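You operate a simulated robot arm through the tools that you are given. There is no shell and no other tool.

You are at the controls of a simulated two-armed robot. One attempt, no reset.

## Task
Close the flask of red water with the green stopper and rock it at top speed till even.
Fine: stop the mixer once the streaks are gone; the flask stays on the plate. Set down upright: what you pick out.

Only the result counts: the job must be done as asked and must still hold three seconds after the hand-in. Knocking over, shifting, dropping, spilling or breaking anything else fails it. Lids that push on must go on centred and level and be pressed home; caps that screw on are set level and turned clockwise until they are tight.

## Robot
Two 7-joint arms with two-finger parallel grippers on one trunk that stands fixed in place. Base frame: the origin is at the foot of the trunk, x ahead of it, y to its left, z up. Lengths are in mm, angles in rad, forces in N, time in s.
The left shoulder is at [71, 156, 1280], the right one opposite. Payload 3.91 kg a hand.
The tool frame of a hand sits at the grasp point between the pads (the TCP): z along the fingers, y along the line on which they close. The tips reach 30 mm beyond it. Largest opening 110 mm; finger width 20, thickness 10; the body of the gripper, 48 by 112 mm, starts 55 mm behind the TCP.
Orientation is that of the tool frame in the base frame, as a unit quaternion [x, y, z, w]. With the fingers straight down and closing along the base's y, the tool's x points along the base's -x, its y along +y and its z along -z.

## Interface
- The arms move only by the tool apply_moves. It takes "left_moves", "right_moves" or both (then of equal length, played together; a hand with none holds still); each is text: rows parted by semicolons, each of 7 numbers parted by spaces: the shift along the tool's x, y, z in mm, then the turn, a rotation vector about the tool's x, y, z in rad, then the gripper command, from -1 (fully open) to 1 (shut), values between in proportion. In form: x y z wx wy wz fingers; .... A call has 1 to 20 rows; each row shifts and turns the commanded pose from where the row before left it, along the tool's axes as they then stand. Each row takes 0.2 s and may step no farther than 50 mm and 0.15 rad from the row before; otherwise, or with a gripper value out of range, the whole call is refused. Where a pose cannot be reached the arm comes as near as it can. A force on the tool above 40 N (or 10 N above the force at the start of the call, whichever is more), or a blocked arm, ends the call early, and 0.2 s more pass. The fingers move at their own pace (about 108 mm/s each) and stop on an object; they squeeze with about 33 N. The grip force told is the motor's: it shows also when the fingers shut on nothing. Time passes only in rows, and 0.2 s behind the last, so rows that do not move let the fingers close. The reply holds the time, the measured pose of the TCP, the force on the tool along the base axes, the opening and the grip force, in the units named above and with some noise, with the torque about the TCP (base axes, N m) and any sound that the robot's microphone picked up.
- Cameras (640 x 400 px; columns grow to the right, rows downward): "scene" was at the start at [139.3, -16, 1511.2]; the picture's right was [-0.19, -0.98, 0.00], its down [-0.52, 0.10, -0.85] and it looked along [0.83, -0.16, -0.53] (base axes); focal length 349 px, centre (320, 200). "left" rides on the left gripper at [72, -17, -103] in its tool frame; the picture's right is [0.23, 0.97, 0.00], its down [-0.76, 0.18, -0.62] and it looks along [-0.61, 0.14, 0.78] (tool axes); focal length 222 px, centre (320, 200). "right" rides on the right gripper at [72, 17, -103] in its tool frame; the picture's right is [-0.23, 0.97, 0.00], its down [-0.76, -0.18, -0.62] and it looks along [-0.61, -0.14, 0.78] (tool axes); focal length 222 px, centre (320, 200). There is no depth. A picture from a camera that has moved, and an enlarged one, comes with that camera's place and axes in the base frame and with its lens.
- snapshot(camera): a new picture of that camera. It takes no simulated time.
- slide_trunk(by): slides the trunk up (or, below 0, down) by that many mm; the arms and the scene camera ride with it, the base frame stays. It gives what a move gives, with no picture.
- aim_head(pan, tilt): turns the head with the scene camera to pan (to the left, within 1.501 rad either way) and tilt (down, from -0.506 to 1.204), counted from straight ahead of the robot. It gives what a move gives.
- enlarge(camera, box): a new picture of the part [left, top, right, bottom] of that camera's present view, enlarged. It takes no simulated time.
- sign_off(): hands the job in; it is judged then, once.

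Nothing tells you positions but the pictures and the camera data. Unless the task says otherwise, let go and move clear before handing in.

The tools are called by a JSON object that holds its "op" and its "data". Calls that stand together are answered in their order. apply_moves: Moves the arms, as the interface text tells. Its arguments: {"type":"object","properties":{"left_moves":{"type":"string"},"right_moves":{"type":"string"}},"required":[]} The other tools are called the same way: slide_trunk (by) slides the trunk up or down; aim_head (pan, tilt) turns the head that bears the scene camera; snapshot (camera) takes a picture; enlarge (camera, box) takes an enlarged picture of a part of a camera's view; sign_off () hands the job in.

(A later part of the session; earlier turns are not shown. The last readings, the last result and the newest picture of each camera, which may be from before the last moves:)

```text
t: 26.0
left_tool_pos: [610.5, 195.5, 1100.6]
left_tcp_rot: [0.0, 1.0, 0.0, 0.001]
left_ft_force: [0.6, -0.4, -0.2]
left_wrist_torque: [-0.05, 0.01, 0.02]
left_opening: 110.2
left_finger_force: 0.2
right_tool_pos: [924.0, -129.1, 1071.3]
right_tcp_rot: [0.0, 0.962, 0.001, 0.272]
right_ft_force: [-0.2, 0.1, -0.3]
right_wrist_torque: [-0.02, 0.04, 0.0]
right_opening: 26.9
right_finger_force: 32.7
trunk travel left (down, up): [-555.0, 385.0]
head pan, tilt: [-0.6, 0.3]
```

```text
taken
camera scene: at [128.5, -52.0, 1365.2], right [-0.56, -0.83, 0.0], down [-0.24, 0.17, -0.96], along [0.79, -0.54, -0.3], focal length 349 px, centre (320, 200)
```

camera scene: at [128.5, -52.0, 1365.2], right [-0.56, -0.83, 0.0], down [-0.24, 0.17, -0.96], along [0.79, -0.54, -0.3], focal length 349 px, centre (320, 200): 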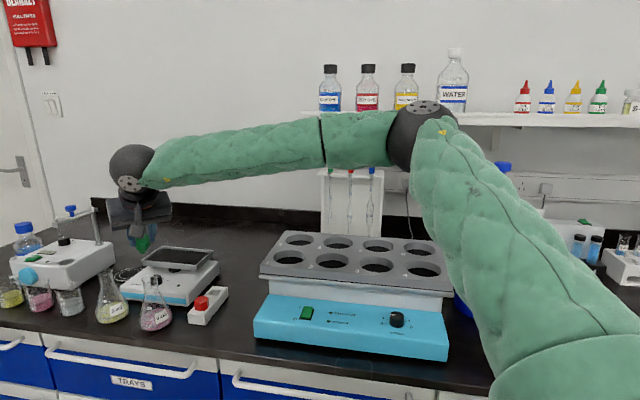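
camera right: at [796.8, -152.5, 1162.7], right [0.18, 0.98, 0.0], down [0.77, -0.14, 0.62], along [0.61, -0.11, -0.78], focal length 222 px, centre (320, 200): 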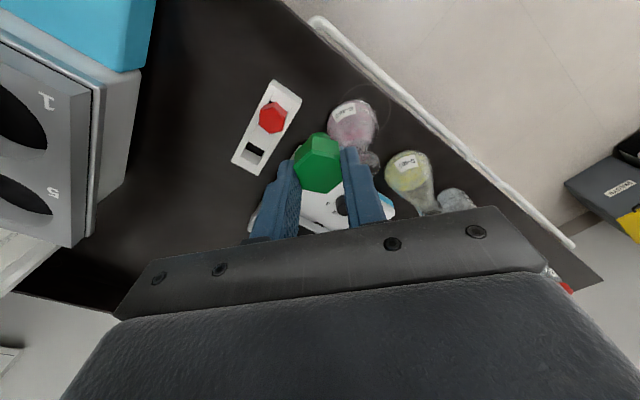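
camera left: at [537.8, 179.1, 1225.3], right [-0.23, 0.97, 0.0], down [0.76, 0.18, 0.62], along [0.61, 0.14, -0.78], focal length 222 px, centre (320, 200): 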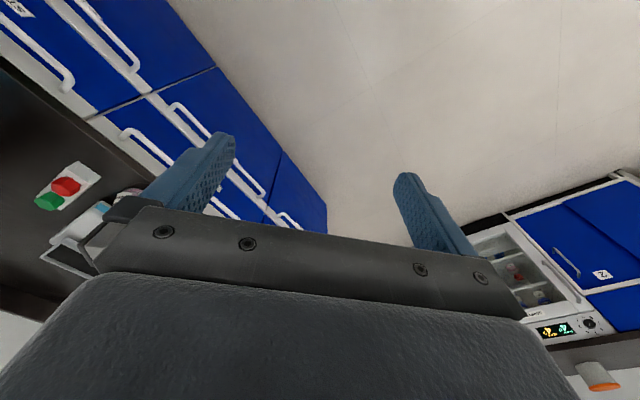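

Tilted about 31° the hand reaches over the flask easily. I also test reach over the tray with about 60° tilt, at a safe height, before committing to the plan.

{"op": "apply_moves", "data": {"right_moves": "0 0 0 0 -0.15 0 1;0 0 0 0 -0.15 0 1;0 0 0 0 -0.15 0 1;0 0 0 0 -0.05 0 1;-18.9 -24 33 0 0 0 1;-18.9 -24 33 0 0 0 1;-18.9 -24 33 0 0 0 1;-18.9 -24 33 0 0 0 1;0 0 0 0 0 0 1"}}

{"op": "snapshot", "data": {"camera": "scene"}}

{"op": "snapshot", "data": {"camera": "right"}}

```text
t: 28.0
left_tool_pos: [610.3, 196.3, 1101.2]
left_tcp_rot: [-0.001, 1.0, 0.0, 0.001]
left_ft_force: [-0.3, 0.1, 0.4]
left_wrist_torque: [-0.03, -0.03, 0.0]
left_opening: 110.0
left_finger_force: 0.0
right_tool_pos: [1069.9, -228.4, 1074.5]
right_tcp_rot: [0.0, 0.864, 0.002, 0.503]
right_ft_force: [-0.4, -0.3, -0.5]
right_wrist_torque: [0.02, 0.04, 0.02]
right_opening: 26.5
right_finger_force: 32.7
right hand out of reach, approached as far as the arm can: row 8
trunk travel left (down, up): [-555.0, 385.0]
head pan, tilt: [-0.6, 0.3]
```

```text
taken
camera scene: at [127.9, -51.3, 1365.4], right [-0.56, -0.83, 0.0], down [-0.24, 0.17, -0.96], along [0.79, -0.54, -0.3], focal length 349 px, centre (320, 200)
```

scene: 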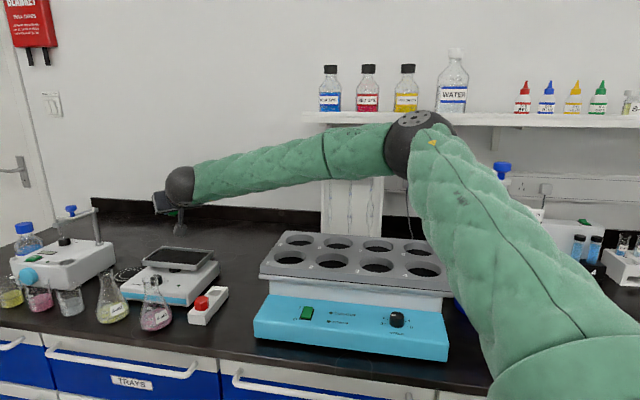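

```text
taken
camera right: at [944.7, -210.6, 1061.0], right [0.11, 0.97, 0.2], down [-0.16, -0.18, 0.97], along [0.98, -0.14, 0.14], focal length 222 px, centre (320, 200)
```

right: 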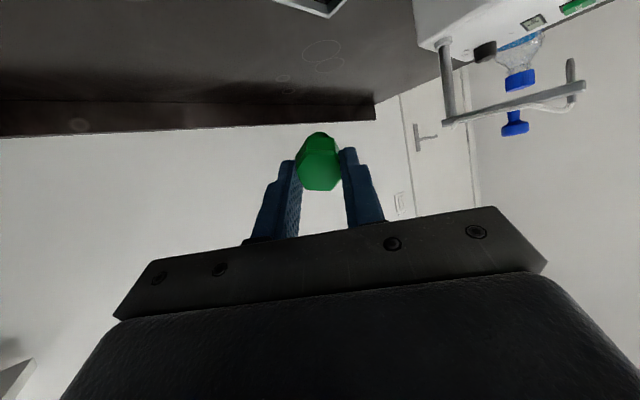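

Over the tray the 60° tilt just reaches (1070,-228), so a bit more tilt will do for placing. For the flask I need the stopper level in a tilted hand, so I'll return it to its holder exactly as picked and regrip it with the hand tilted. First I retract and straighten the hand.

{"op": "apply_moves", "data": {"right_moves": "18.9 0 -33 0 0 0 1;18.9 0 -33 0 0 0 1;18.9 0 -33 0 0 0 1;18.9 0 -33 0 0 0 1;18.9 -10 -33 0 0 0 1;0 -30 0 0 0.15 0 1;0 0 0 0 0.15 0 1;0 0 0 0 0.15 0 1;0 0 0 0 0.15 0 1;0 0 0 0 0.15 0 1;0 0 0 0 0.15 0 1;0 0 0 0 0.15 0 1;0 0 0 0 0 0 1"}}

{"op": "aim_head", "data": {"pan": -0.2, "tilt": 0.6}}

```text
t: 30.8
left_tool_pos: [610.2, 195.5, 1103.3]
left_tcp_rot: [0.0, 1.0, 0.0, -0.001]
left_ft_force: [-0.6, -0.9, -0.2]
left_wrist_torque: [0.01, -0.02, -0.03]
left_opening: 110.2
left_finger_force: 0.1
right_tool_pos: [879.0, -268.8, 1074.7]
right_tcp_rot: [-0.001, 1.0, 0.002, 0.0]
right_ft_force: [-1.0, -0.1, 0.5]
right_wrist_torque: [0.04, -0.02, -0.02]
right_opening: 27.0
right_finger_force: 32.9
trunk travel left (down, up): [-555.0, 385.0]
head pan, tilt: [-0.6, 0.3]
```

```text
t: 31.7
left_tool_pos: [609.9, 196.1, 1101.5]
left_tcp_rot: [-0.001, 1.0, 0.0, 0.0]
left_ft_force: [0.3, -0.1, -0.3]
left_wrist_torque: [0.01, -0.02, -0.01]
left_opening: 110.0
left_finger_force: 0.0
right_tool_pos: [879.3, -268.0, 1072.8]
right_tcp_rot: [0.0, 1.0, 0.0, 0.0]
right_ft_force: [0.7, 0.4, -0.3]
right_wrist_torque: [0.01, 0.01, 0.01]
right_opening: 27.1
right_finger_force: 32.8
trunk travel left (down, up): [-555.0, 385.0]
head pan, tilt: [-0.201, 0.6]
```

The hand is straight again at (879,-268,1073). I lower the trunk 80 mm and move over the empty slot.

{"op": "slide_trunk", "data": {"by": -80}}

{"op": "apply_moves", "data": {"right_moves": "-23 -1.7 0 0 0 0 1;-22.8 -1.7 0 0 0 -0.05 1;0 0 0 0 0 0 1;0 0 0 0 0 0 1"}}

{"op": "enlarge", "data": {"camera": "right", "box": [250, 70, 400, 200]}}

{"op": "enlarge", "data": {"camera": "scene", "box": [280, 60, 400, 180]}}

```text
t: 32.9
left_tool_pos: [610.4, 197.3, 1022.1]
left_tcp_rot: [-0.001, 1.0, -0.001, 0.0]
left_ft_force: [0.0, -0.1, -0.4]
left_wrist_torque: [0.0, -0.08, -0.02]
left_opening: 110.0
left_finger_force: 0.1
right_tool_pos: [880.3, -269.1, 993.5]
right_tcp_rot: [0.0, 1.0, 0.0, 0.001]
right_ft_force: [-0.2, 0.6, -0.6]
right_wrist_torque: [0.04, -0.03, -0.04]
right_opening: 27.2
right_finger_force: 32.9
trunk travel left (down, up): [-475.0, 465.0]
head pan, tilt: [-0.201, 0.6]
```

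```text
t: 33.9
left_tool_pos: [610.2, 195.1, 1020.9]
left_tcp_rot: [0.0, 1.0, 0.0, 0.0]
left_ft_force: [0.0, 0.2, 0.7]
left_wrist_torque: [0.01, -0.02, 0.01]
left_opening: 110.1
left_finger_force: 0.1
right_tool_pos: [925.6, -273.0, 992.1]
right_tcp_rot: [-0.025, 1.0, 0.001, 0.0]
right_ft_force: [-0.7, 0.5, 0.6]
right_wrist_torque: [-0.01, 0.03, 0.01]
right_opening: 27.1
right_finger_force: 33.4
trunk travel left (down, up): [-475.0, 465.0]
head pan, tilt: [-0.201, 0.6]
```

```text
3.08 times, centred on (325, 135) of right
camera zoom: at [852.8, -258.0, 1094.9], right [0.18, 0.98, 0.0], down [0.77, -0.14, 0.62], along [0.61, -0.11, -0.78], focal length 684 px, centre (305, 400)
```

zoom: 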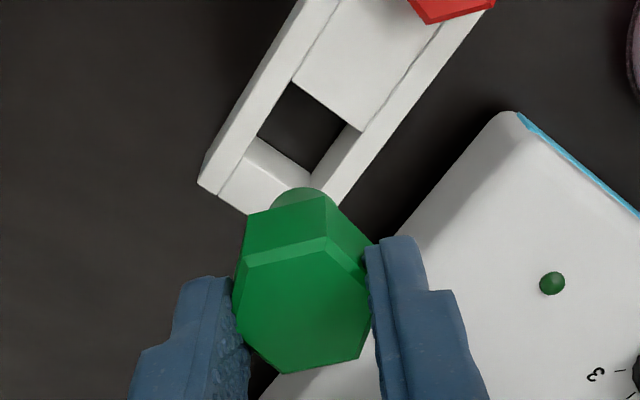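

```text
3.33 times, centred on (340, 120) of scene
camera zoom: at [138.5, -16.9, 1257.6], right [-0.2, -0.98, 0.0], down [-0.55, 0.11, -0.82], along [0.81, -0.16, -0.57], focal length 1162 px, centre (253, 467)
```

zoom: 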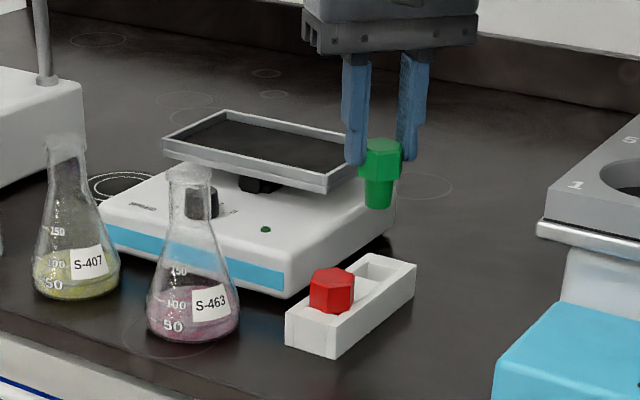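

The stopper is above its slot again. I descend slowly to the pick pose with force watching.

{"op": "apply_moves", "data": {"right_moves": "0.6 1.5 20 0 0 0 1;0 0 20 0 0 0 1;0 0 10 0 0 0 1;0 0 0 0 0 0 1"}}

{"op": "enlarge", "data": {"camera": "scene", "box": [340, 90, 410, 170]}}

{"op": "enlarge", "data": {"camera": "right", "box": [250, 70, 400, 200]}}

```text
t: 34.9
left_tool_pos: [610.2, 195.5, 1021.3]
left_tcp_rot: [-0.001, 1.0, 0.0, 0.0]
left_ft_force: [0.8, 0.2, 0.1]
left_wrist_torque: [0.05, 0.02, -0.04]
left_opening: 110.1
left_finger_force: 0.0
right_tool_pos: [925.8, -269.4, 942.8]
right_tcp_rot: [-0.025, 1.0, 0.001, 0.001]
right_ft_force: [-0.2, -0.3, 0.9]
right_wrist_torque: [0.04, -0.02, 0.02]
right_opening: 27.3
right_finger_force: 32.9
trunk travel left (down, up): [-475.0, 465.0]
head pan, tilt: [-0.201, 0.6]
```

```text
5.00 times, centred on (375, 130) of scene
camera zoom: at [138.0, -16.8, 1257.7], right [-0.2, -0.98, 0.0], down [-0.55, 0.11, -0.82], along [0.81, -0.16, -0.57], focal length 1743 px, centre (45, 550)
```

zoom: 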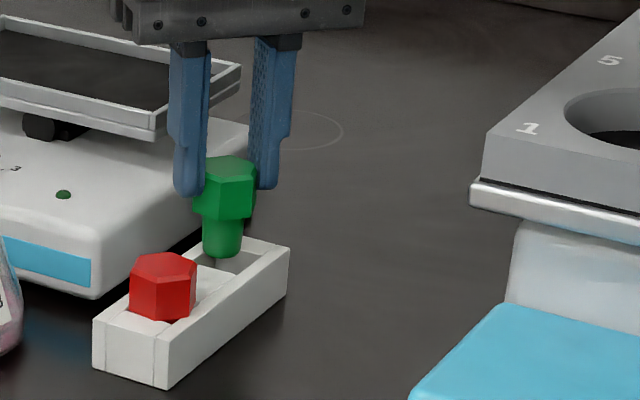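

```text
3.08 times, centred on (325, 135) of right
camera zoom: at [852.0, -255.6, 1045.3], right [0.18, 0.98, 0.0], down [0.77, -0.14, 0.62], along [0.61, -0.11, -0.78], focal length 684 px, centre (305, 400)
```

zoom: 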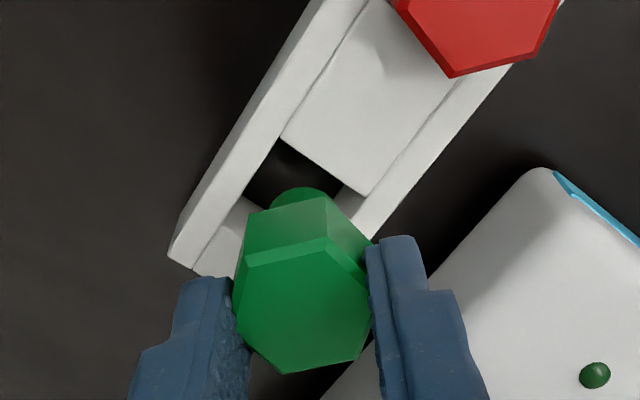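

The plug is just above the slot and lines up. I lower it in small steps.

{"op": "apply_moves", "data": {"right_moves": "0 -0.5 8 0 0 0 1;0 0 8 0 0 0 1;0 0 0 0 0 0 1"}}

{"op": "enlarge", "data": {"camera": "right", "box": [250, 70, 400, 200]}}

{"op": "enlarge", "data": {"camera": "scene", "box": [340, 90, 410, 170]}}

```text
t: 35.7
left_tool_pos: [612.0, 195.3, 1021.6]
left_tcp_rot: [-0.001, 1.0, 0.0, -0.001]
left_ft_force: [-1.1, 0.6, -0.4]
left_wrist_torque: [-0.01, -0.01, 0.01]
left_opening: 110.0
left_finger_force: 0.0
right_tool_pos: [924.6, -270.2, 925.3]
right_tcp_rot: [-0.025, 1.0, 0.001, 0.001]
right_ft_force: [-0.2, -0.3, -0.5]
right_wrist_torque: [-0.02, -0.02, -0.01]
right_opening: 27.5
right_finger_force: 32.8
trunk travel left (down, up): [-475.0, 465.0]
head pan, tilt: [-0.201, 0.6]
```

```text
3.08 times, centred on (325, 135) of right
camera zoom: at [852.0, -256.3, 1029.2], right [0.18, 0.98, 0.0], down [0.77, -0.14, 0.62], along [0.61, -0.11, -0.78], focal length 684 px, centre (305, 400)
```

zoom: 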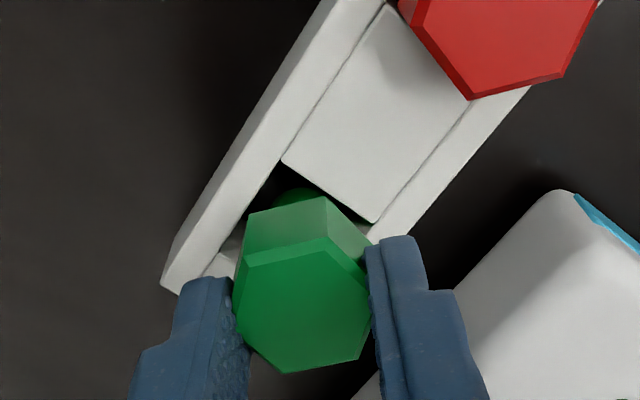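

```text
5.00 times, centred on (375, 130) of scene
camera zoom: at [138.0, -16.8, 1257.7], right [-0.2, -0.98, 0.0], down [-0.55, 0.11, -0.82], along [0.81, -0.16, -0.57], focal length 1743 px, centre (45, 550)
```

zoom: 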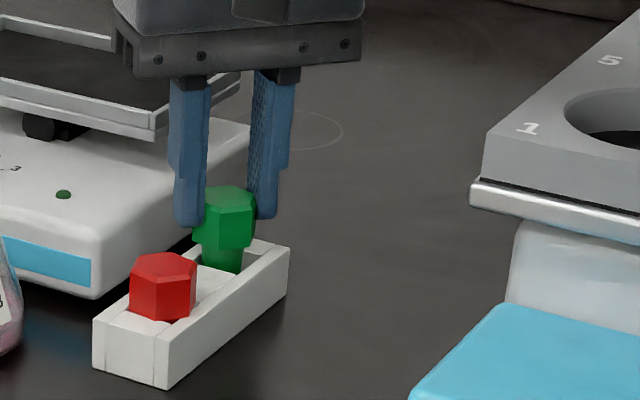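

The plug is entering the slot with no side force. I continue down to the original height.

{"op": "apply_moves", "data": {"right_moves": "0 0 7 0 0 0 1;0 0 4 0 0 0 1;0 0 2 0 0 0 1;0 0 1 0 0 0 1;0 0 0 0 0 0 1"}}

{"op": "enlarge", "data": {"camera": "scene", "box": [340, 90, 410, 170]}}

```text
t: 36.9
left_tool_pos: [608.0, 196.6, 1023.4]
left_tcp_rot: [-0.002, 1.0, 0.0, 0.0]
left_ft_force: [0.0, -0.1, -0.3]
left_wrist_torque: [0.0, 0.01, -0.02]
left_opening: 109.9
left_finger_force: 0.0
right_tool_pos: [925.3, -270.2, 914.2]
right_tcp_rot: [-0.025, 1.0, 0.001, 0.002]
right_ft_force: [4.6, -1.9, 16.7]
right_wrist_torque: [-0.04, -0.09, -0.01]
right_opening: 27.5
right_finger_force: 33.0
trunk travel left (down, up): [-475.0, 465.0]
head pan, tilt: [-0.201, 0.6]
```

```text
5.00 times, centred on (375, 130) of scene
camera zoom: at [137.0, -16.5, 1258.1], right [-0.2, -0.98, 0.0], down [-0.55, 0.11, -0.83], along [0.81, -0.16, -0.56], focal length 1743 px, centre (45, 550)
```

zoom: 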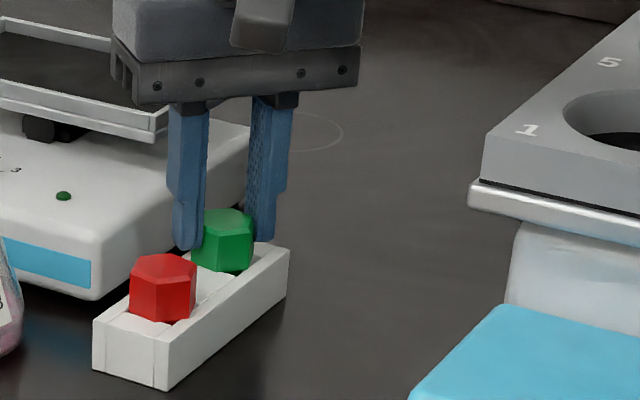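

The head has met the holder (17 N upward) and looks seated. I open the fingers and back off upward to inspect.

{"op": "apply_moves", "data": {"right_moves": "0 0 0 0 0 0 0.3;0 0 0 0 0 0 0;0 0 0 0 0 0 -0.1;0 0 -20 0 0 0 -0.1;0 0 -20 0 0 0 -0.1;0 0 0 0 0 0 -0.1"}}

{"op": "enlarge", "data": {"camera": "scene", "box": [340, 90, 410, 170]}}

{"op": "enlarge", "data": {"camera": "right", "box": [250, 70, 400, 200]}}

```text
t: 38.3
left_tool_pos: [609.9, 195.6, 1021.2]
left_tcp_rot: [-0.001, 1.0, 0.0, 0.0]
left_ft_force: [-0.4, 0.1, 0.0]
left_wrist_torque: [0.01, -0.02, -0.04]
left_opening: 110.1
left_finger_force: 0.3
right_tool_pos: [925.0, -269.8, 953.1]
right_tcp_rot: [-0.026, 1.0, 0.001, 0.0]
right_ft_force: [-0.4, 0.3, -1.1]
right_wrist_torque: [-0.01, 0.01, 0.01]
right_opening: 60.6
right_finger_force: 0.1
trunk travel left (down, up): [-475.0, 465.0]
head pan, tilt: [-0.201, 0.6]
```

```text
5.00 times, centred on (375, 130) of scene
camera zoom: at [138.3, -16.8, 1257.7], right [-0.2, -0.98, 0.0], down [-0.55, 0.11, -0.82], along [0.81, -0.16, -0.57], focal length 1743 px, centre (45, 550)
```

zoom: 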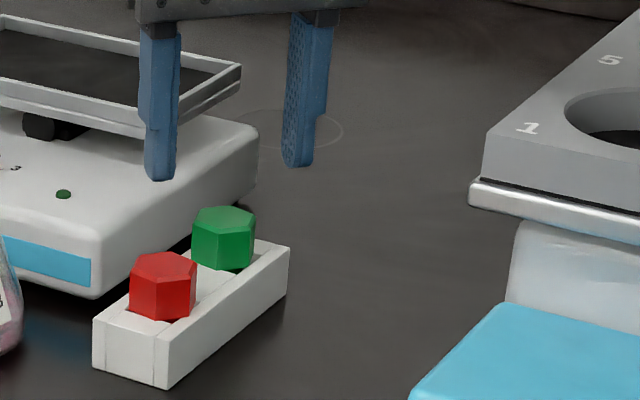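

```text
3.08 times, centred on (325, 135) of right
camera zoom: at [851.7, -256.7, 1055.3], right [0.18, 0.98, 0.0], down [0.77, -0.14, 0.62], along [0.61, -0.11, -0.78], focal length 684 px, centre (305, 400)
```

zoom: 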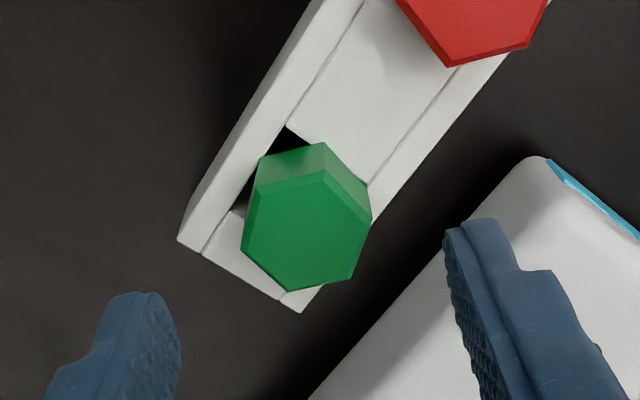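

The stopper stands in its slot again but has turned about 30°, so its flats now face other directions. I zoom to see whether it is level and seated.

{"op": "enlarge", "data": {"camera": "scene", "box": [350, 120, 400, 170]}}

{"op": "enlarge", "data": {"camera": "right", "box": [290, 90, 350, 180]}}

{"op": "enlarge", "data": {"camera": "left", "box": [0, 100, 200, 240]}}

```text
8.00 times, centred on (375, 145) of scene
camera zoom: at [138.3, -16.8, 1257.7], right [-0.2, -0.98, 0.0], down [-0.55, 0.11, -0.82], along [0.81, -0.16, -0.57], focal length 2789 px, centre (-120, 640)
```

zoom: 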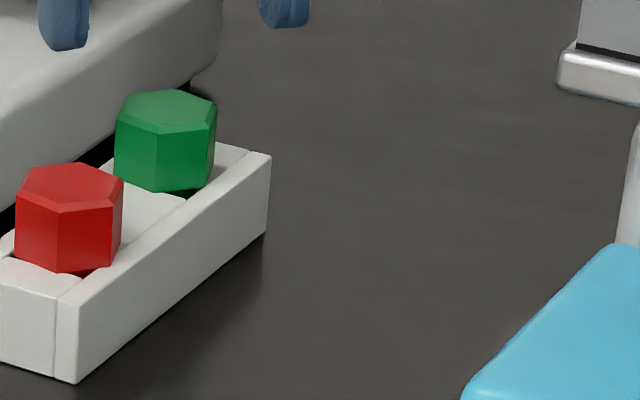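

```text
4.44 times, centred on (320, 135) of right
camera zoom: at [851.7, -256.7, 1055.3], right [0.18, 0.98, 0.0], down [0.77, -0.14, 0.62], along [0.61, -0.11, -0.78], focal length 987 px, centre (320, 489)
```

zoom: 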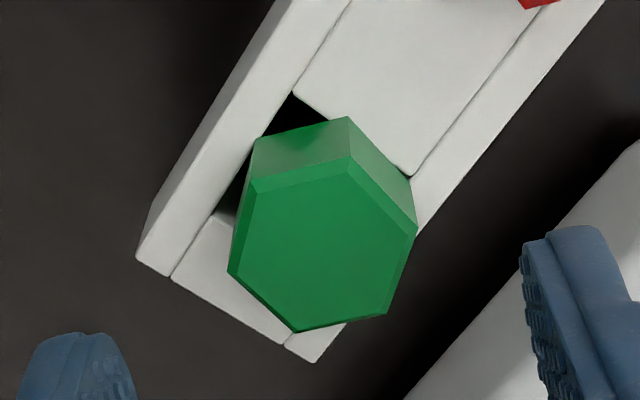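

```text
2.86 times, centred on (100, 170) of left
camera zoom: at [538.0, 179.2, 1125.1], right [-0.23, 0.97, 0.0], down [0.76, 0.18, 0.62], along [0.61, 0.14, -0.78], focal length 635 px, centre (949, 286)
```

zoom: 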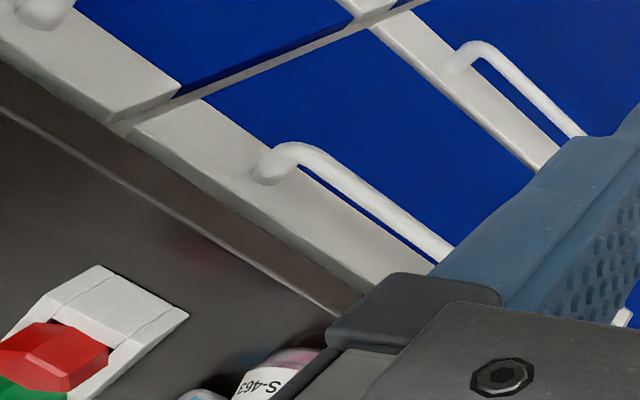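

The stopper sits level in the slot; its flats now allow a grip at hand yaw ≈+34°. I rise, turn the hand to that yaw and tilt it forward about 0.5 rad for the new grip.

{"op": "apply_moves", "data": {"right_moves": "0 0 -45 0 0 0 -0.1;0 0 0 0 0 -0.15 -0.1;0 0 0 0 0 -0.15 -0.1;0 0 0 0 0 -0.15 -0.1;0 0 0 0 0 -0.1 -0.1;0 0 0 0 -0.15 0 -0.1;0 0 0 0 -0.15 0 -0.1;0 0 0 0 -0.15 0 -0.1;0 0 0 0 -0.05 0 -0.1;0 0 0 0 0 0 -0.1"}}

{"op": "snapshot", "data": {"camera": "right"}}

{"op": "enlarge", "data": {"camera": "scene", "box": [280, 60, 440, 180]}}

```text
t: 40.5
left_tool_pos: [611.0, 195.5, 1021.3]
left_tcp_rot: [0.0, 1.0, 0.0, 0.001]
left_ft_force: [-0.4, 0.3, 0.8]
left_wrist_torque: [0.01, 0.0, 0.03]
left_opening: 110.2
left_finger_force: 0.1
right_tool_pos: [888.6, -249.2, 995.7]
right_tcp_rot: [-0.286, 0.925, 0.074, 0.238]
right_ft_force: [0.0, -0.5, 0.1]
right_wrist_torque: [0.02, 0.01, 0.03]
right_opening: 60.6
right_finger_force: 0.2
right hand out of reach, approached as far as the arm can: row 4, 5
trunk travel left (down, up): [-475.0, 465.0]
head pan, tilt: [-0.201, 0.6]
```

```text
taken
camera right: at [786.4, -298.2, 1051.6], right [-0.39, 0.92, 0.11], down [0.4, 0.06, 0.91], along [0.83, 0.4, -0.39], focal length 222 px, centre (320, 200)
```

right: 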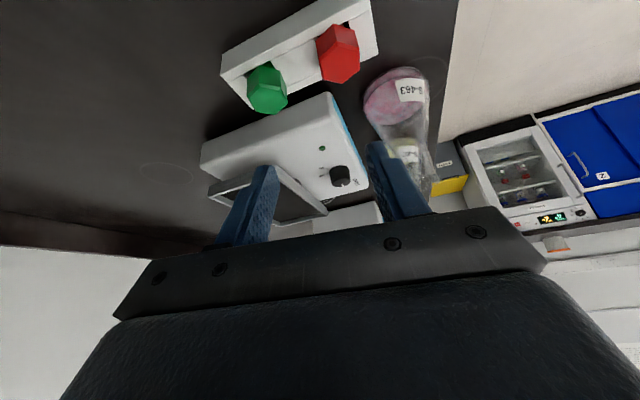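

```text
3.33 times, centred on (360, 120) of scene
camera zoom: at [138.0, -17.0, 1257.7], right [-0.2, -0.98, 0.0], down [-0.55, 0.11, -0.82], along [0.81, -0.16, -0.57], focal length 1162 px, centre (187, 467)
```

zoom: 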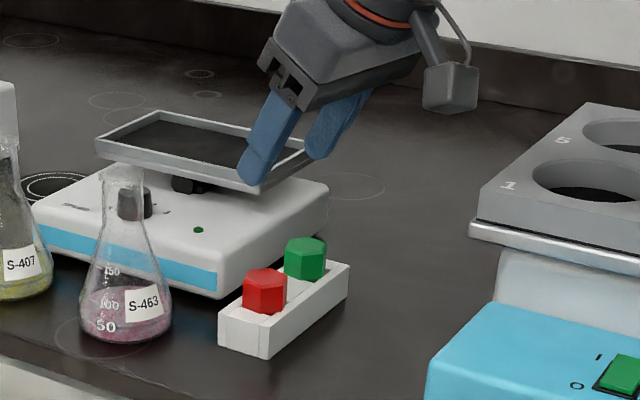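

The hand got the right orientation but slid back to (889,-249). I move it over the stopper and down to z≈940.

{"op": "apply_moves", "data": {"right_moves": "-7.8 -37.5 4.3 0 0 0 -0.1;13.3 0 24 0 0 0 -0.1;13.3 0 24 0 0 0 -0.1;0 0 0 0 0 0 -0.1;0 0 0 0 0 0 -0.1"}}

{"op": "snapshot", "data": {"camera": "right"}}

{"op": "enlarge", "data": {"camera": "scene", "box": [330, 90, 410, 170]}}

```text
t: 41.7
left_tool_pos: [610.7, 195.9, 1021.8]
left_tcp_rot: [-0.001, 1.0, 0.001, 0.0]
left_ft_force: [0.2, 0.8, 0.7]
left_wrist_torque: [-0.02, 0.01, -0.01]
left_opening: 109.9
left_finger_force: 0.0
right_tool_pos: [912.9, -271.5, 940.9]
right_tcp_rot: [-0.285, 0.926, 0.073, 0.238]
right_ft_force: [0.4, -0.1, -1.0]
right_wrist_torque: [0.01, 0.02, 0.02]
right_opening: 60.5
right_finger_force: 0.0
right hand out of reach, approached as far as the arm can: row 1
trunk travel left (down, up): [-475.0, 465.0]
head pan, tilt: [-0.201, 0.6]
```

```text
taken
camera right: at [810.7, -320.1, 996.5], right [-0.38, 0.92, 0.11], down [0.4, 0.06, 0.91], along [0.83, 0.39, -0.39], focal length 222 px, centre (320, 200)
```

right: 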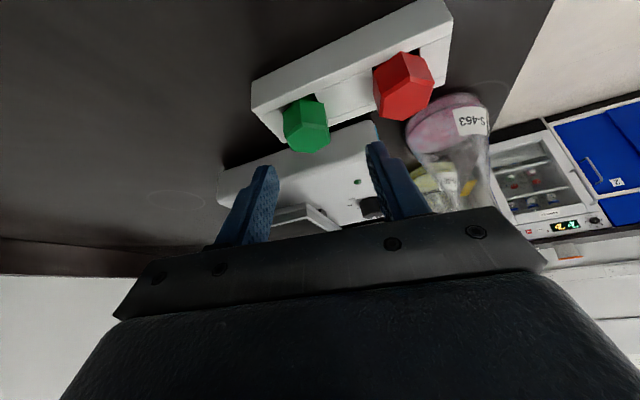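

```text
5.00 times, centred on (370, 130) of scene
camera zoom: at [138.4, -17.1, 1257.7], right [-0.2, -0.98, 0.0], down [-0.55, 0.11, -0.82], along [0.81, -0.16, -0.57], focal length 1743 px, centre (70, 550)
```

zoom: 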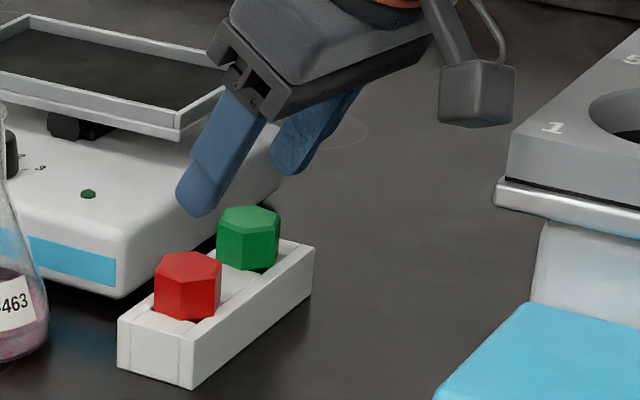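

The hand is near its limit here and its camera housing gets close to the shaker rack, so I stop lowering. I look closely at the stopper's present orientation before choosing a grip.

{"op": "enlarge", "data": {"camera": "right", "box": [260, 80, 350, 170]}}

{"op": "enlarge", "data": {"camera": "scene", "box": [350, 120, 390, 160]}}

```text
4.44 times, centred on (305, 125) of right
camera zoom: at [810.7, -320.1, 996.5], right [-0.38, 0.92, 0.11], down [0.4, 0.06, 0.91], along [0.83, 0.39, -0.39], focal length 987 px, centre (387, 533)
```

zoom: 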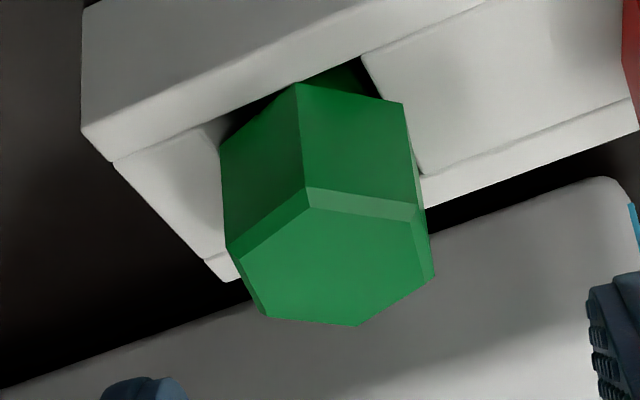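

```text
10.00 times, centred on (370, 140) of scene
camera zoom: at [138.4, -17.1, 1257.7], right [-0.2, -0.98, 0.0], down [-0.55, 0.11, -0.82], along [0.81, -0.16, -0.57], focal length 3486 px, centre (-180, 800)
```

zoom: 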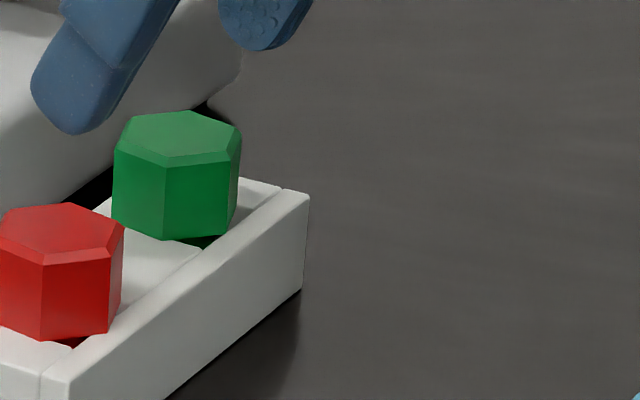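

The stopper's grip behaved like a round head (27.5 mm at any turn), so I don't need to match the flats. I turn the hand to about +15° yaw, which keeps the camera clear of the rack and the fingers clear of the rocker.

{"op": "apply_moves", "data": {"right_moves": "-7.2 0 -13 0 0 0 0.3;0 0 0 0.054 0 0.098 0.3;0 0 0 0.054 0 0.098 0.3;0 0 0 0.054 0 0.098 0.3;0 0 0 0 0 0 0.3"}}

{"op": "snapshot", "data": {"camera": "right"}}

```text
t: 42.9
left_tool_pos: [611.2, 194.8, 1021.2]
left_tcp_rot: [0.0, 1.0, 0.0, 0.0]
left_ft_force: [0.2, 0.1, 0.4]
left_wrist_torque: [0.01, -0.01, 0.01]
left_opening: 110.2
left_finger_force: 0.1
right_tool_pos: [914.4, -273.6, 955.9]
right_tcp_rot: [-0.127, 0.961, 0.033, 0.245]
right_ft_force: [-0.6, -0.4, 0.0]
right_wrist_torque: [-0.03, 0.0, 0.01]
right_opening: 38.3
right_finger_force: 0.1
trunk travel left (down, up): [-475.0, 465.0]
head pan, tilt: [-0.201, 0.6]
```

```text
taken
camera right: at [800.7, -284.6, 1010.9], right [-0.06, 0.99, 0.11], down [0.4, -0.08, 0.91], along [0.91, 0.1, -0.39], focal length 222 px, centre (320, 200)
```

right: 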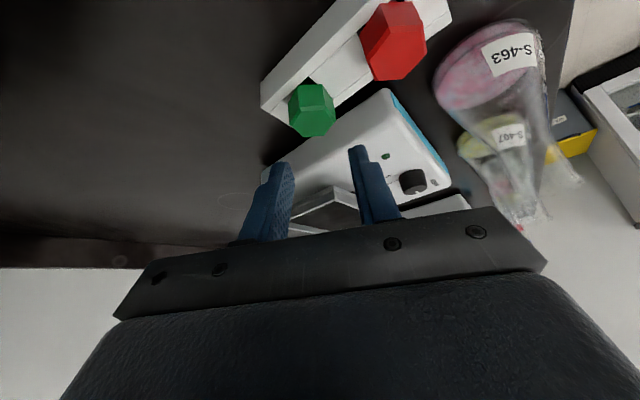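

The hand is now at yaw 15°, tilt 29°, with no reach warning. I zoom in to fix the stopper's centre from here.

{"op": "enlarge", "data": {"camera": "right", "box": [260, 60, 380, 180]}}

{"op": "enlarge", "data": {"camera": "scene", "box": [340, 100, 400, 160]}}

```text
3.33 times, centred on (320, 120) of right
camera zoom: at [800.7, -284.6, 1010.9], right [-0.06, 0.99, 0.11], down [0.4, -0.08, 0.91], along [0.91, 0.1, -0.39], focal length 740 px, centre (320, 467)
```

zoom: 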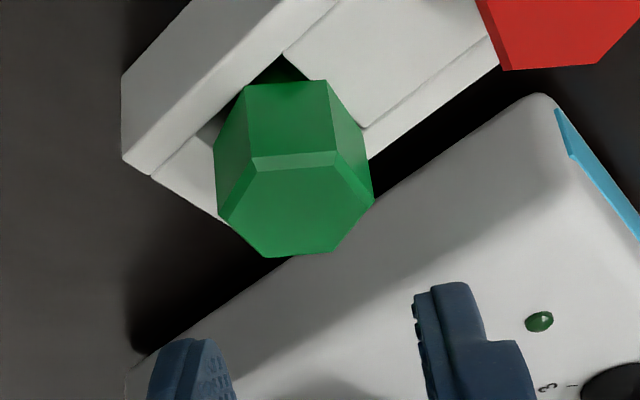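

```text
6.67 times, centred on (370, 130) of scene
camera zoom: at [138.3, -17.5, 1257.7], right [-0.2, -0.98, 0.0], down [-0.55, 0.11, -0.82], along [0.81, -0.16, -0.57], focal length 2324 px, centre (-13, 667)
```

zoom: 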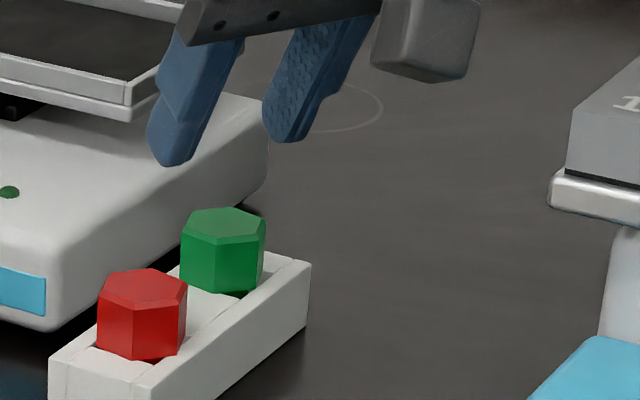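

Stopper centre is at about (925.6,-269.5). I descend tilted to straddle its head.

{"op": "apply_moves", "data": {"right_moves": "9.2 0.5 19.4 0 0 0 0.3;5.5 0.5 11.5 0 0 0 0.3;3.8 0 8 0 0 0 0.3;0 0 0 0 0 0 0.3"}}

{"op": "enlarge", "data": {"camera": "right", "box": [260, 90, 380, 210]}}

{"op": "enlarge", "data": {"camera": "scene", "box": [340, 100, 400, 160]}}

```text
t: 43.9
left_tool_pos: [610.4, 196.2, 1021.9]
left_tcp_rot: [-0.001, 1.0, 0.0, 0.0]
left_ft_force: [0.0, -0.2, -0.1]
left_wrist_torque: [0.03, 0.01, -0.01]
left_opening: 110.0
left_finger_force: 0.1
right_tool_pos: [916.1, -269.8, 913.0]
right_tcp_rot: [-0.128, 0.96, 0.032, 0.246]
right_ft_force: [-0.1, 0.6, -0.1]
right_wrist_torque: [-0.04, -0.02, -0.04]
right_opening: 38.4
right_finger_force: 0.0
trunk travel left (down, up): [-475.0, 465.0]
head pan, tilt: [-0.201, 0.6]
```

```text
3.33 times, centred on (320, 150) of right
camera zoom: at [802.3, -282.0, 968.2], right [-0.06, 0.99, 0.11], down [0.4, -0.08, 0.91], along [0.91, 0.1, -0.39], focal length 740 px, centre (320, 367)
```

zoom: 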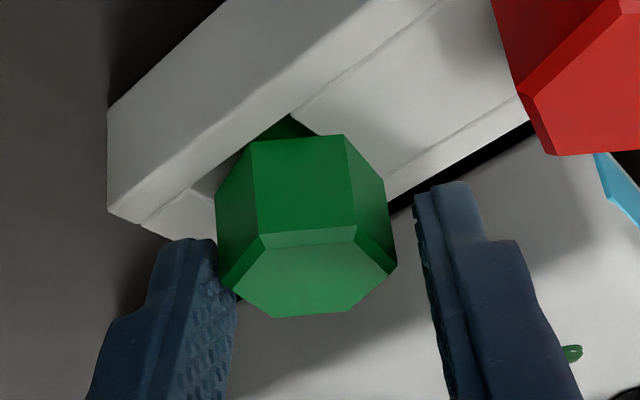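

```text
6.67 times, centred on (370, 130) of scene
camera zoom: at [137.8, -16.8, 1257.7], right [-0.2, -0.98, 0.0], down [-0.55, 0.11, -0.82], along [0.81, -0.16, -0.57], focal length 2324 px, centre (-13, 667)
```

zoom: 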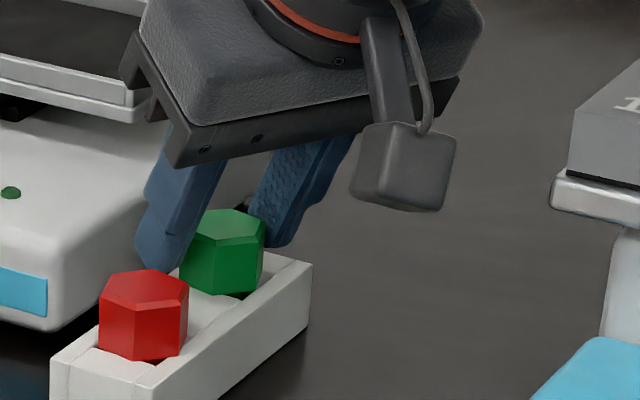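

The fingers straddle the head, but the stopper is about 2.5 mm toward the right finger's opposite side; I shift sideways 2.4 mm and close.

{"op": "apply_moves", "data": {"right_moves": "0 -2.4 0 0 0 0 0.3;0 0 0 0 0 0 0.3;0 0 0 0 0 0 1;0 0 0 0 0 0 1;0 0 0 0 0 0 1"}}

{"op": "enlarge", "data": {"camera": "right", "box": [260, 90, 380, 210]}}

{"op": "enlarge", "data": {"camera": "scene", "box": [340, 100, 400, 160]}}

```text
t: 45.1
left_tool_pos: [609.7, 195.6, 1022.4]
left_tcp_rot: [-0.001, 1.0, 0.0, 0.001]
left_ft_force: [-0.6, -0.3, -0.2]
left_wrist_torque: [-0.01, -0.02, 0.01]
left_opening: 110.2
left_finger_force: 0.1
right_tool_pos: [915.9, -272.4, 912.0]
right_tcp_rot: [-0.127, 0.961, 0.032, 0.245]
right_ft_force: [-0.5, -0.4, 0.0]
right_wrist_torque: [-0.02, 0.01, 0.01]
right_opening: 27.2
right_finger_force: 33.0
trunk travel left (down, up): [-475.0, 465.0]
head pan, tilt: [-0.201, 0.6]
```

```text
3.33 times, centred on (320, 150) of right
camera zoom: at [802.9, -284.4, 968.2], right [-0.06, 0.99, 0.11], down [0.4, -0.08, 0.91], along [0.91, 0.1, -0.39], focal length 740 px, centre (320, 367)
```

zoom: 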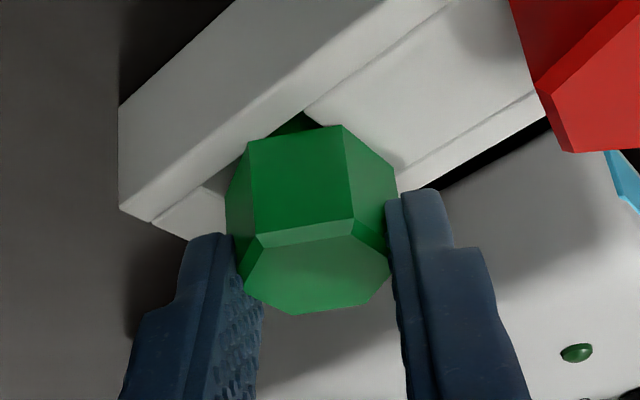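

```text
6.67 times, centred on (370, 130) of scene
camera zoom: at [138.0, -16.8, 1257.7], right [-0.2, -0.98, 0.0], down [-0.55, 0.11, -0.82], along [0.81, -0.16, -0.57], focal length 2324 px, centre (-13, 667)
```

zoom: 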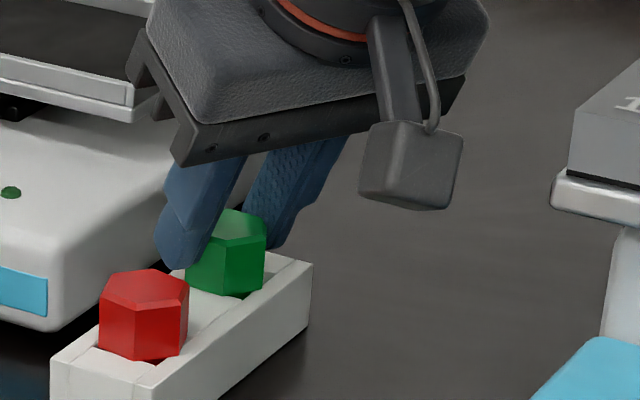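

The tilted grip holds at 27.2 mm, 33 N. I lift straight up to z≈1065.

{"op": "apply_moves", "data": {"right_moves": "-2.4 0 -4.4 0 0 0 1;-4.8 0 -8.8 0 0 0 1;-9.6 0 -17.6 0 0 0 1;-14.4 0 -26.4 0 0 0 1;-14.4 0 -26.4 0 0 0 1;-14.4 0 -26.4 0 0 0 1;-13.4 0 -24.6 0 0 0 1;0 0 0 0 0 0 1"}}

{"op": "enlarge", "data": {"camera": "right", "box": [260, 90, 380, 210]}}

{"op": "enlarge", "data": {"camera": "scene", "box": [320, 40, 420, 140]}}

```text
t: 46.9
left_tool_pos: [609.3, 196.3, 1021.2]
left_tcp_rot: [-0.001, 1.0, 0.0, -0.001]
left_ft_force: [-0.7, 0.5, 0.4]
left_wrist_torque: [0.01, 0.0, 0.03]
left_opening: 110.1
left_finger_force: 0.0
right_tool_pos: [917.1, -272.9, 1066.9]
right_tcp_rot: [-0.127, 0.96, 0.033, 0.246]
right_ft_force: [-1.3, 0.5, 0.5]
right_wrist_torque: [0.03, -0.01, 0.01]
right_opening: 27.4
right_finger_force: 33.0
trunk travel left (down, up): [-475.0, 465.0]
head pan, tilt: [-0.201, 0.6]
```

```text
3.33 times, centred on (320, 150) of right
camera zoom: at [803.3, -284.9, 1121.8], right [-0.06, 0.99, 0.11], down [0.4, -0.08, 0.91], along [0.91, 0.1, -0.39], focal length 740 px, centre (320, 367)
```

zoom: 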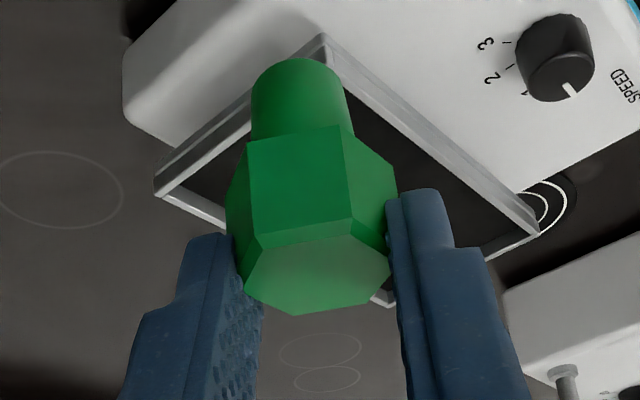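

```text
4.00 times, centred on (370, 90) of scene
camera zoom: at [138.5, -17.0, 1257.6], right [-0.2, -0.98, 0.0], down [-0.55, 0.11, -0.82], along [0.81, -0.16, -0.57], focal length 1394 px, centre (120, 640)
```

zoom: 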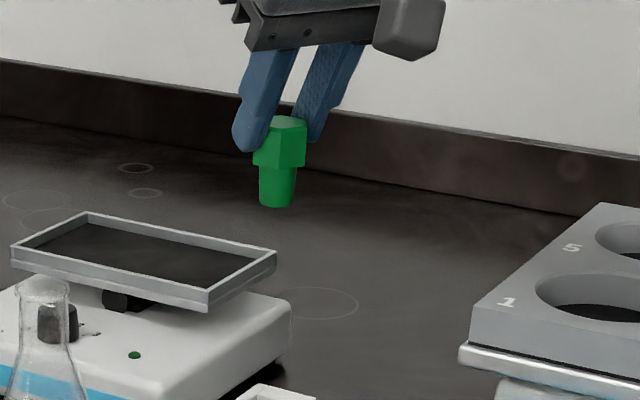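

The stopper hangs vertically in the tilted grip. I carry it over the flask mouth at z≈1066.

{"op": "apply_moves", "data": {"right_moves": "-5.7 34.8 3.15 0 0 0 1;-5.7 34.8 3.15 0 0 0 1;-5.7 34.8 3.15 0 0 0 1;-5.6 34.8 3.15 0 0 0 1;0 0 0 0 0 0 1;0 0 0 0 0 0 1"}}

{"op": "snapshot", "data": {"camera": "right"}}

{"op": "enlarge", "data": {"camera": "scene", "box": [260, 40, 380, 160]}}

```text
t: 48.3
left_tool_pos: [611.0, 196.5, 1021.2]
left_tcp_rot: [-0.001, 1.0, -0.001, -0.001]
left_ft_force: [-0.2, 0.7, 0.1]
left_wrist_torque: [0.0, 0.01, 0.03]
left_opening: 109.9
left_finger_force: 0.0
right_tool_pos: [905.4, -131.4, 1067.0]
right_tcp_rot: [-0.128, 0.96, 0.033, 0.246]
right_ft_force: [0.6, 0.3, -0.4]
right_wrist_torque: [0.02, 0.0, -0.01]
right_opening: 27.3
right_finger_force: 32.5
trunk travel left (down, up): [-475.0, 465.0]
head pan, tilt: [-0.201, 0.6]
```

```text
taken
camera right: at [791.7, -143.5, 1121.7], right [-0.06, 0.99, 0.11], down [0.4, -0.08, 0.91], along [0.91, 0.1, -0.39], focal length 222 px, centre (320, 200)
```

right: 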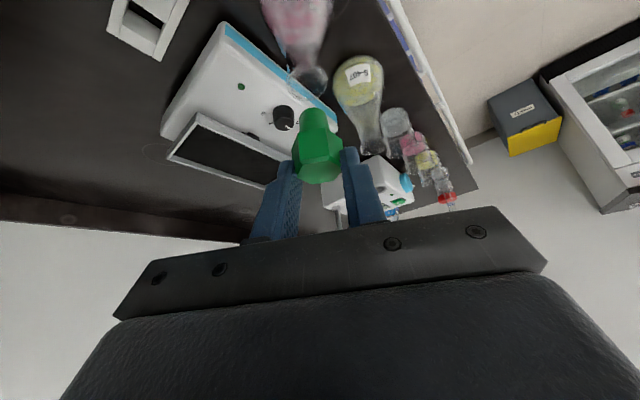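

```text
3.33 times, centred on (320, 100) of scene
camera zoom: at [138.6, -16.6, 1257.6], right [-0.2, -0.98, 0.0], down [-0.55, 0.11, -0.82], along [0.81, -0.16, -0.57], focal length 1162 px, centre (320, 533)
```

zoom: 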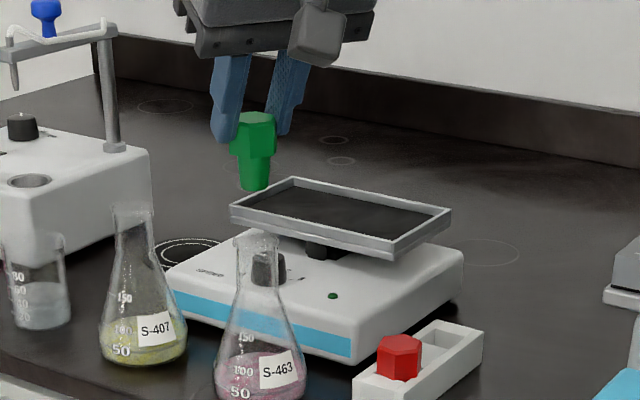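

Reached with no warning; in the scene view the plug hangs directly above the mouth. I zoom both cameras to check depth alignment.

{"op": "enlarge", "data": {"camera": "right", "box": [270, 50, 370, 150]}}

{"op": "enlarge", "data": {"camera": "scene", "box": [290, 70, 340, 130]}}

```text
4.00 times, centred on (320, 100) of right
camera zoom: at [791.7, -143.5, 1121.7], right [-0.06, 0.99, 0.11], down [0.4, -0.08, 0.91], along [0.91, 0.1, -0.39], focal length 888 px, centre (320, 600)
```

zoom: 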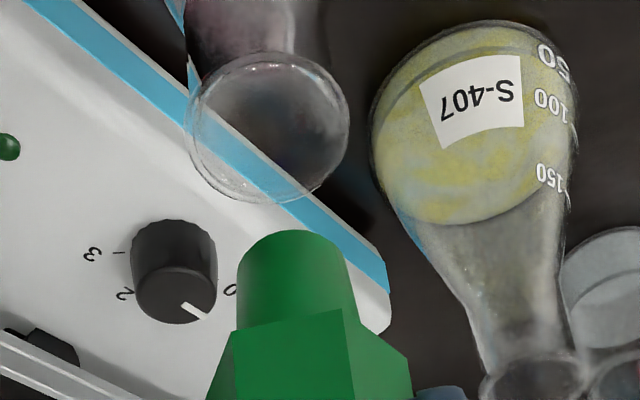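

```text
6.67 times, centred on (315, 100) of scene
camera zoom: at [138.6, -16.6, 1257.6], right [-0.2, -0.98, 0.0], down [-0.55, 0.11, -0.82], along [0.81, -0.16, -0.57], focal length 2324 px, centre (353, 867)
```

zoom: 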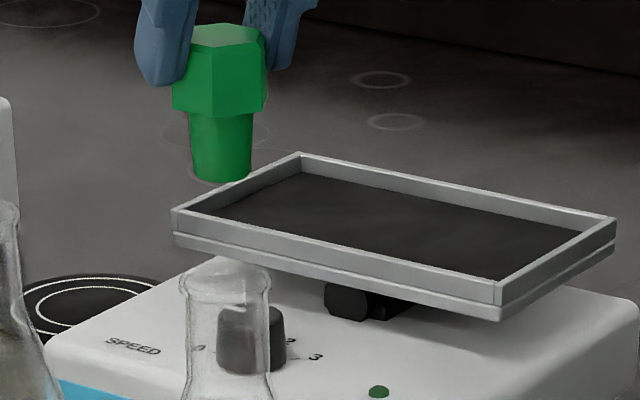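

The mouth is at (914.5,-129.5,968) and the plug at about (915,-129,1005), aligned within 1–2 mm. I descend 30 mm and look again.

{"op": "apply_moves", "data": {"right_moves": "7.2 0 13.2 0 0 0 1;7.2 0 13.2 0 0 0 1;0 0 0 0 0 0 1;0 0 0 0 0 0 1"}}

{"op": "enlarge", "data": {"camera": "right", "box": [270, 50, 370, 150]}}

{"op": "enlarge", "data": {"camera": "scene", "box": [290, 80, 340, 130]}}

```text
t: 49.3
left_tool_pos: [610.0, 195.3, 1020.4]
left_tcp_rot: [-0.001, 1.0, 0.0, 0.0]
left_ft_force: [-0.2, 0.5, -0.6]
left_wrist_torque: [-0.02, 0.0, 0.0]
left_opening: 109.7
left_finger_force: 0.1
right_tool_pos: [904.8, -131.3, 1038.2]
right_tcp_rot: [-0.127, 0.96, 0.033, 0.246]
right_ft_force: [-0.4, -0.1, 0.5]
right_wrist_torque: [0.0, 0.05, 0.03]
right_opening: 27.4
right_finger_force: 32.9
trunk travel left (down, up): [-475.0, 465.0]
head pan, tilt: [-0.201, 0.6]
```

```text
4.00 times, centred on (320, 100) of right
camera zoom: at [791.5, -143.8, 1091.7], right [-0.06, 0.99, 0.11], down [0.4, -0.08, 0.91], along [0.91, 0.1, -0.39], focal length 888 px, centre (320, 600)
```

zoom: 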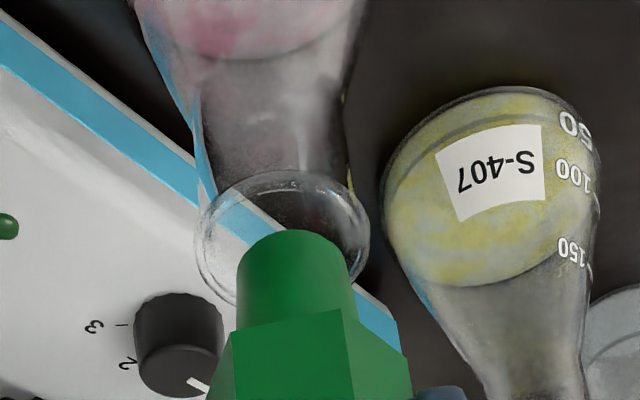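

```text
8.00 times, centred on (315, 105) of scene
camera zoom: at [138.2, -16.8, 1257.7], right [-0.2, -0.98, 0.0], down [-0.55, 0.11, -0.82], along [0.81, -0.16, -0.57], focal length 2789 px, centre (360, 960)
```

zoom: 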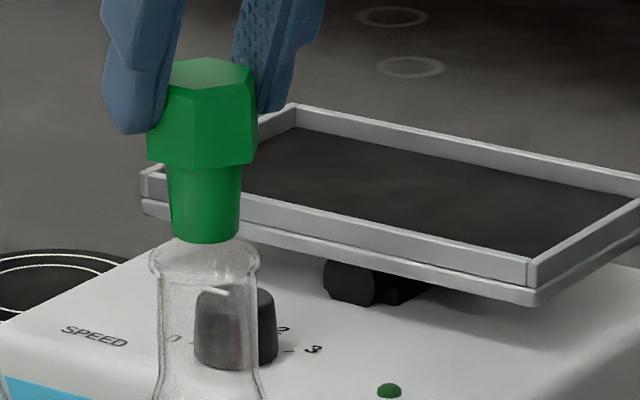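

Alignment is within about a millimetre in both views. I descend slowly into the mouth.

{"op": "apply_moves", "data": {"right_moves": "1.9 0 3.5 0 0 0 1;1.9 0 3.5 0 0 0 1;1.9 0 3.5 0 0 0 1;1.9 0 3.5 0 0 0 1;0 0 0 0 0 0 1"}}

{"op": "enlarge", "data": {"camera": "right", "box": [270, 50, 370, 150]}}

{"op": "enlarge", "data": {"camera": "scene", "box": [290, 80, 340, 130]}}

```text
t: 50.5
left_tool_pos: [609.2, 195.7, 1022.7]
left_tcp_rot: [-0.002, 1.0, 0.0, 0.001]
left_ft_force: [0.4, -0.7, 0.0]
left_wrist_torque: [0.0, 0.02, -0.02]
left_opening: 110.0
left_finger_force: 0.0
right_tool_pos: [903.4, -131.0, 1025.0]
right_tcp_rot: [-0.129, 0.96, 0.033, 0.247]
right_ft_force: [1.9, 0.7, 29.0]
right_wrist_torque: [0.08, -0.17, -0.03]
right_opening: 27.6
right_finger_force: 33.0
trunk travel left (down, up): [-475.0, 465.0]
head pan, tilt: [-0.201, 0.6]
```

```text
4.00 times, centred on (320, 100) of right
camera zoom: at [789.9, -143.1, 1079.2], right [-0.06, 0.99, 0.11], down [0.4, -0.08, 0.91], along [0.92, 0.1, -0.39], focal length 888 px, centre (320, 600)
```

zoom: 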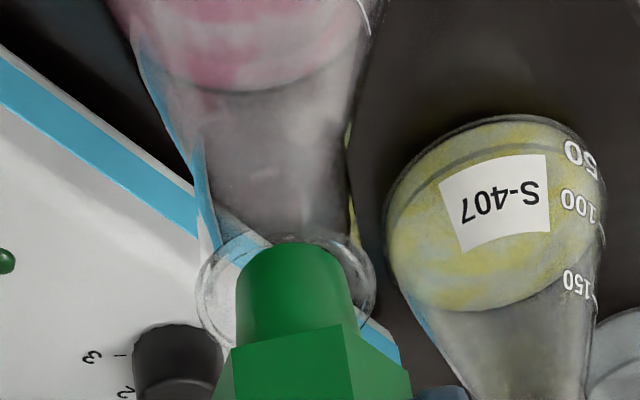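

```text
8.00 times, centred on (315, 105) of scene
camera zoom: at [136.0, -16.3, 1258.2], right [-0.2, -0.98, 0.0], down [-0.55, 0.11, -0.83], along [0.81, -0.16, -0.56], focal length 2789 px, centre (360, 960)
```

zoom: 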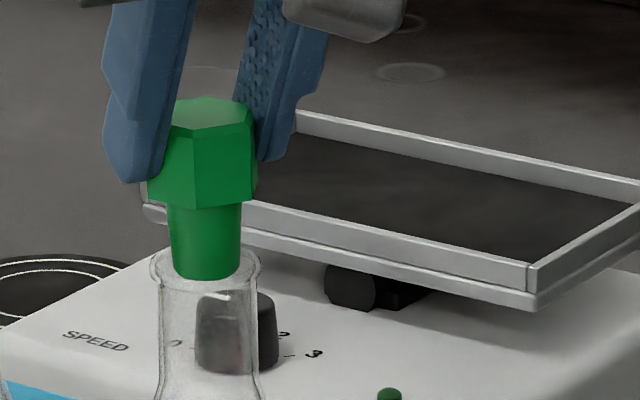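

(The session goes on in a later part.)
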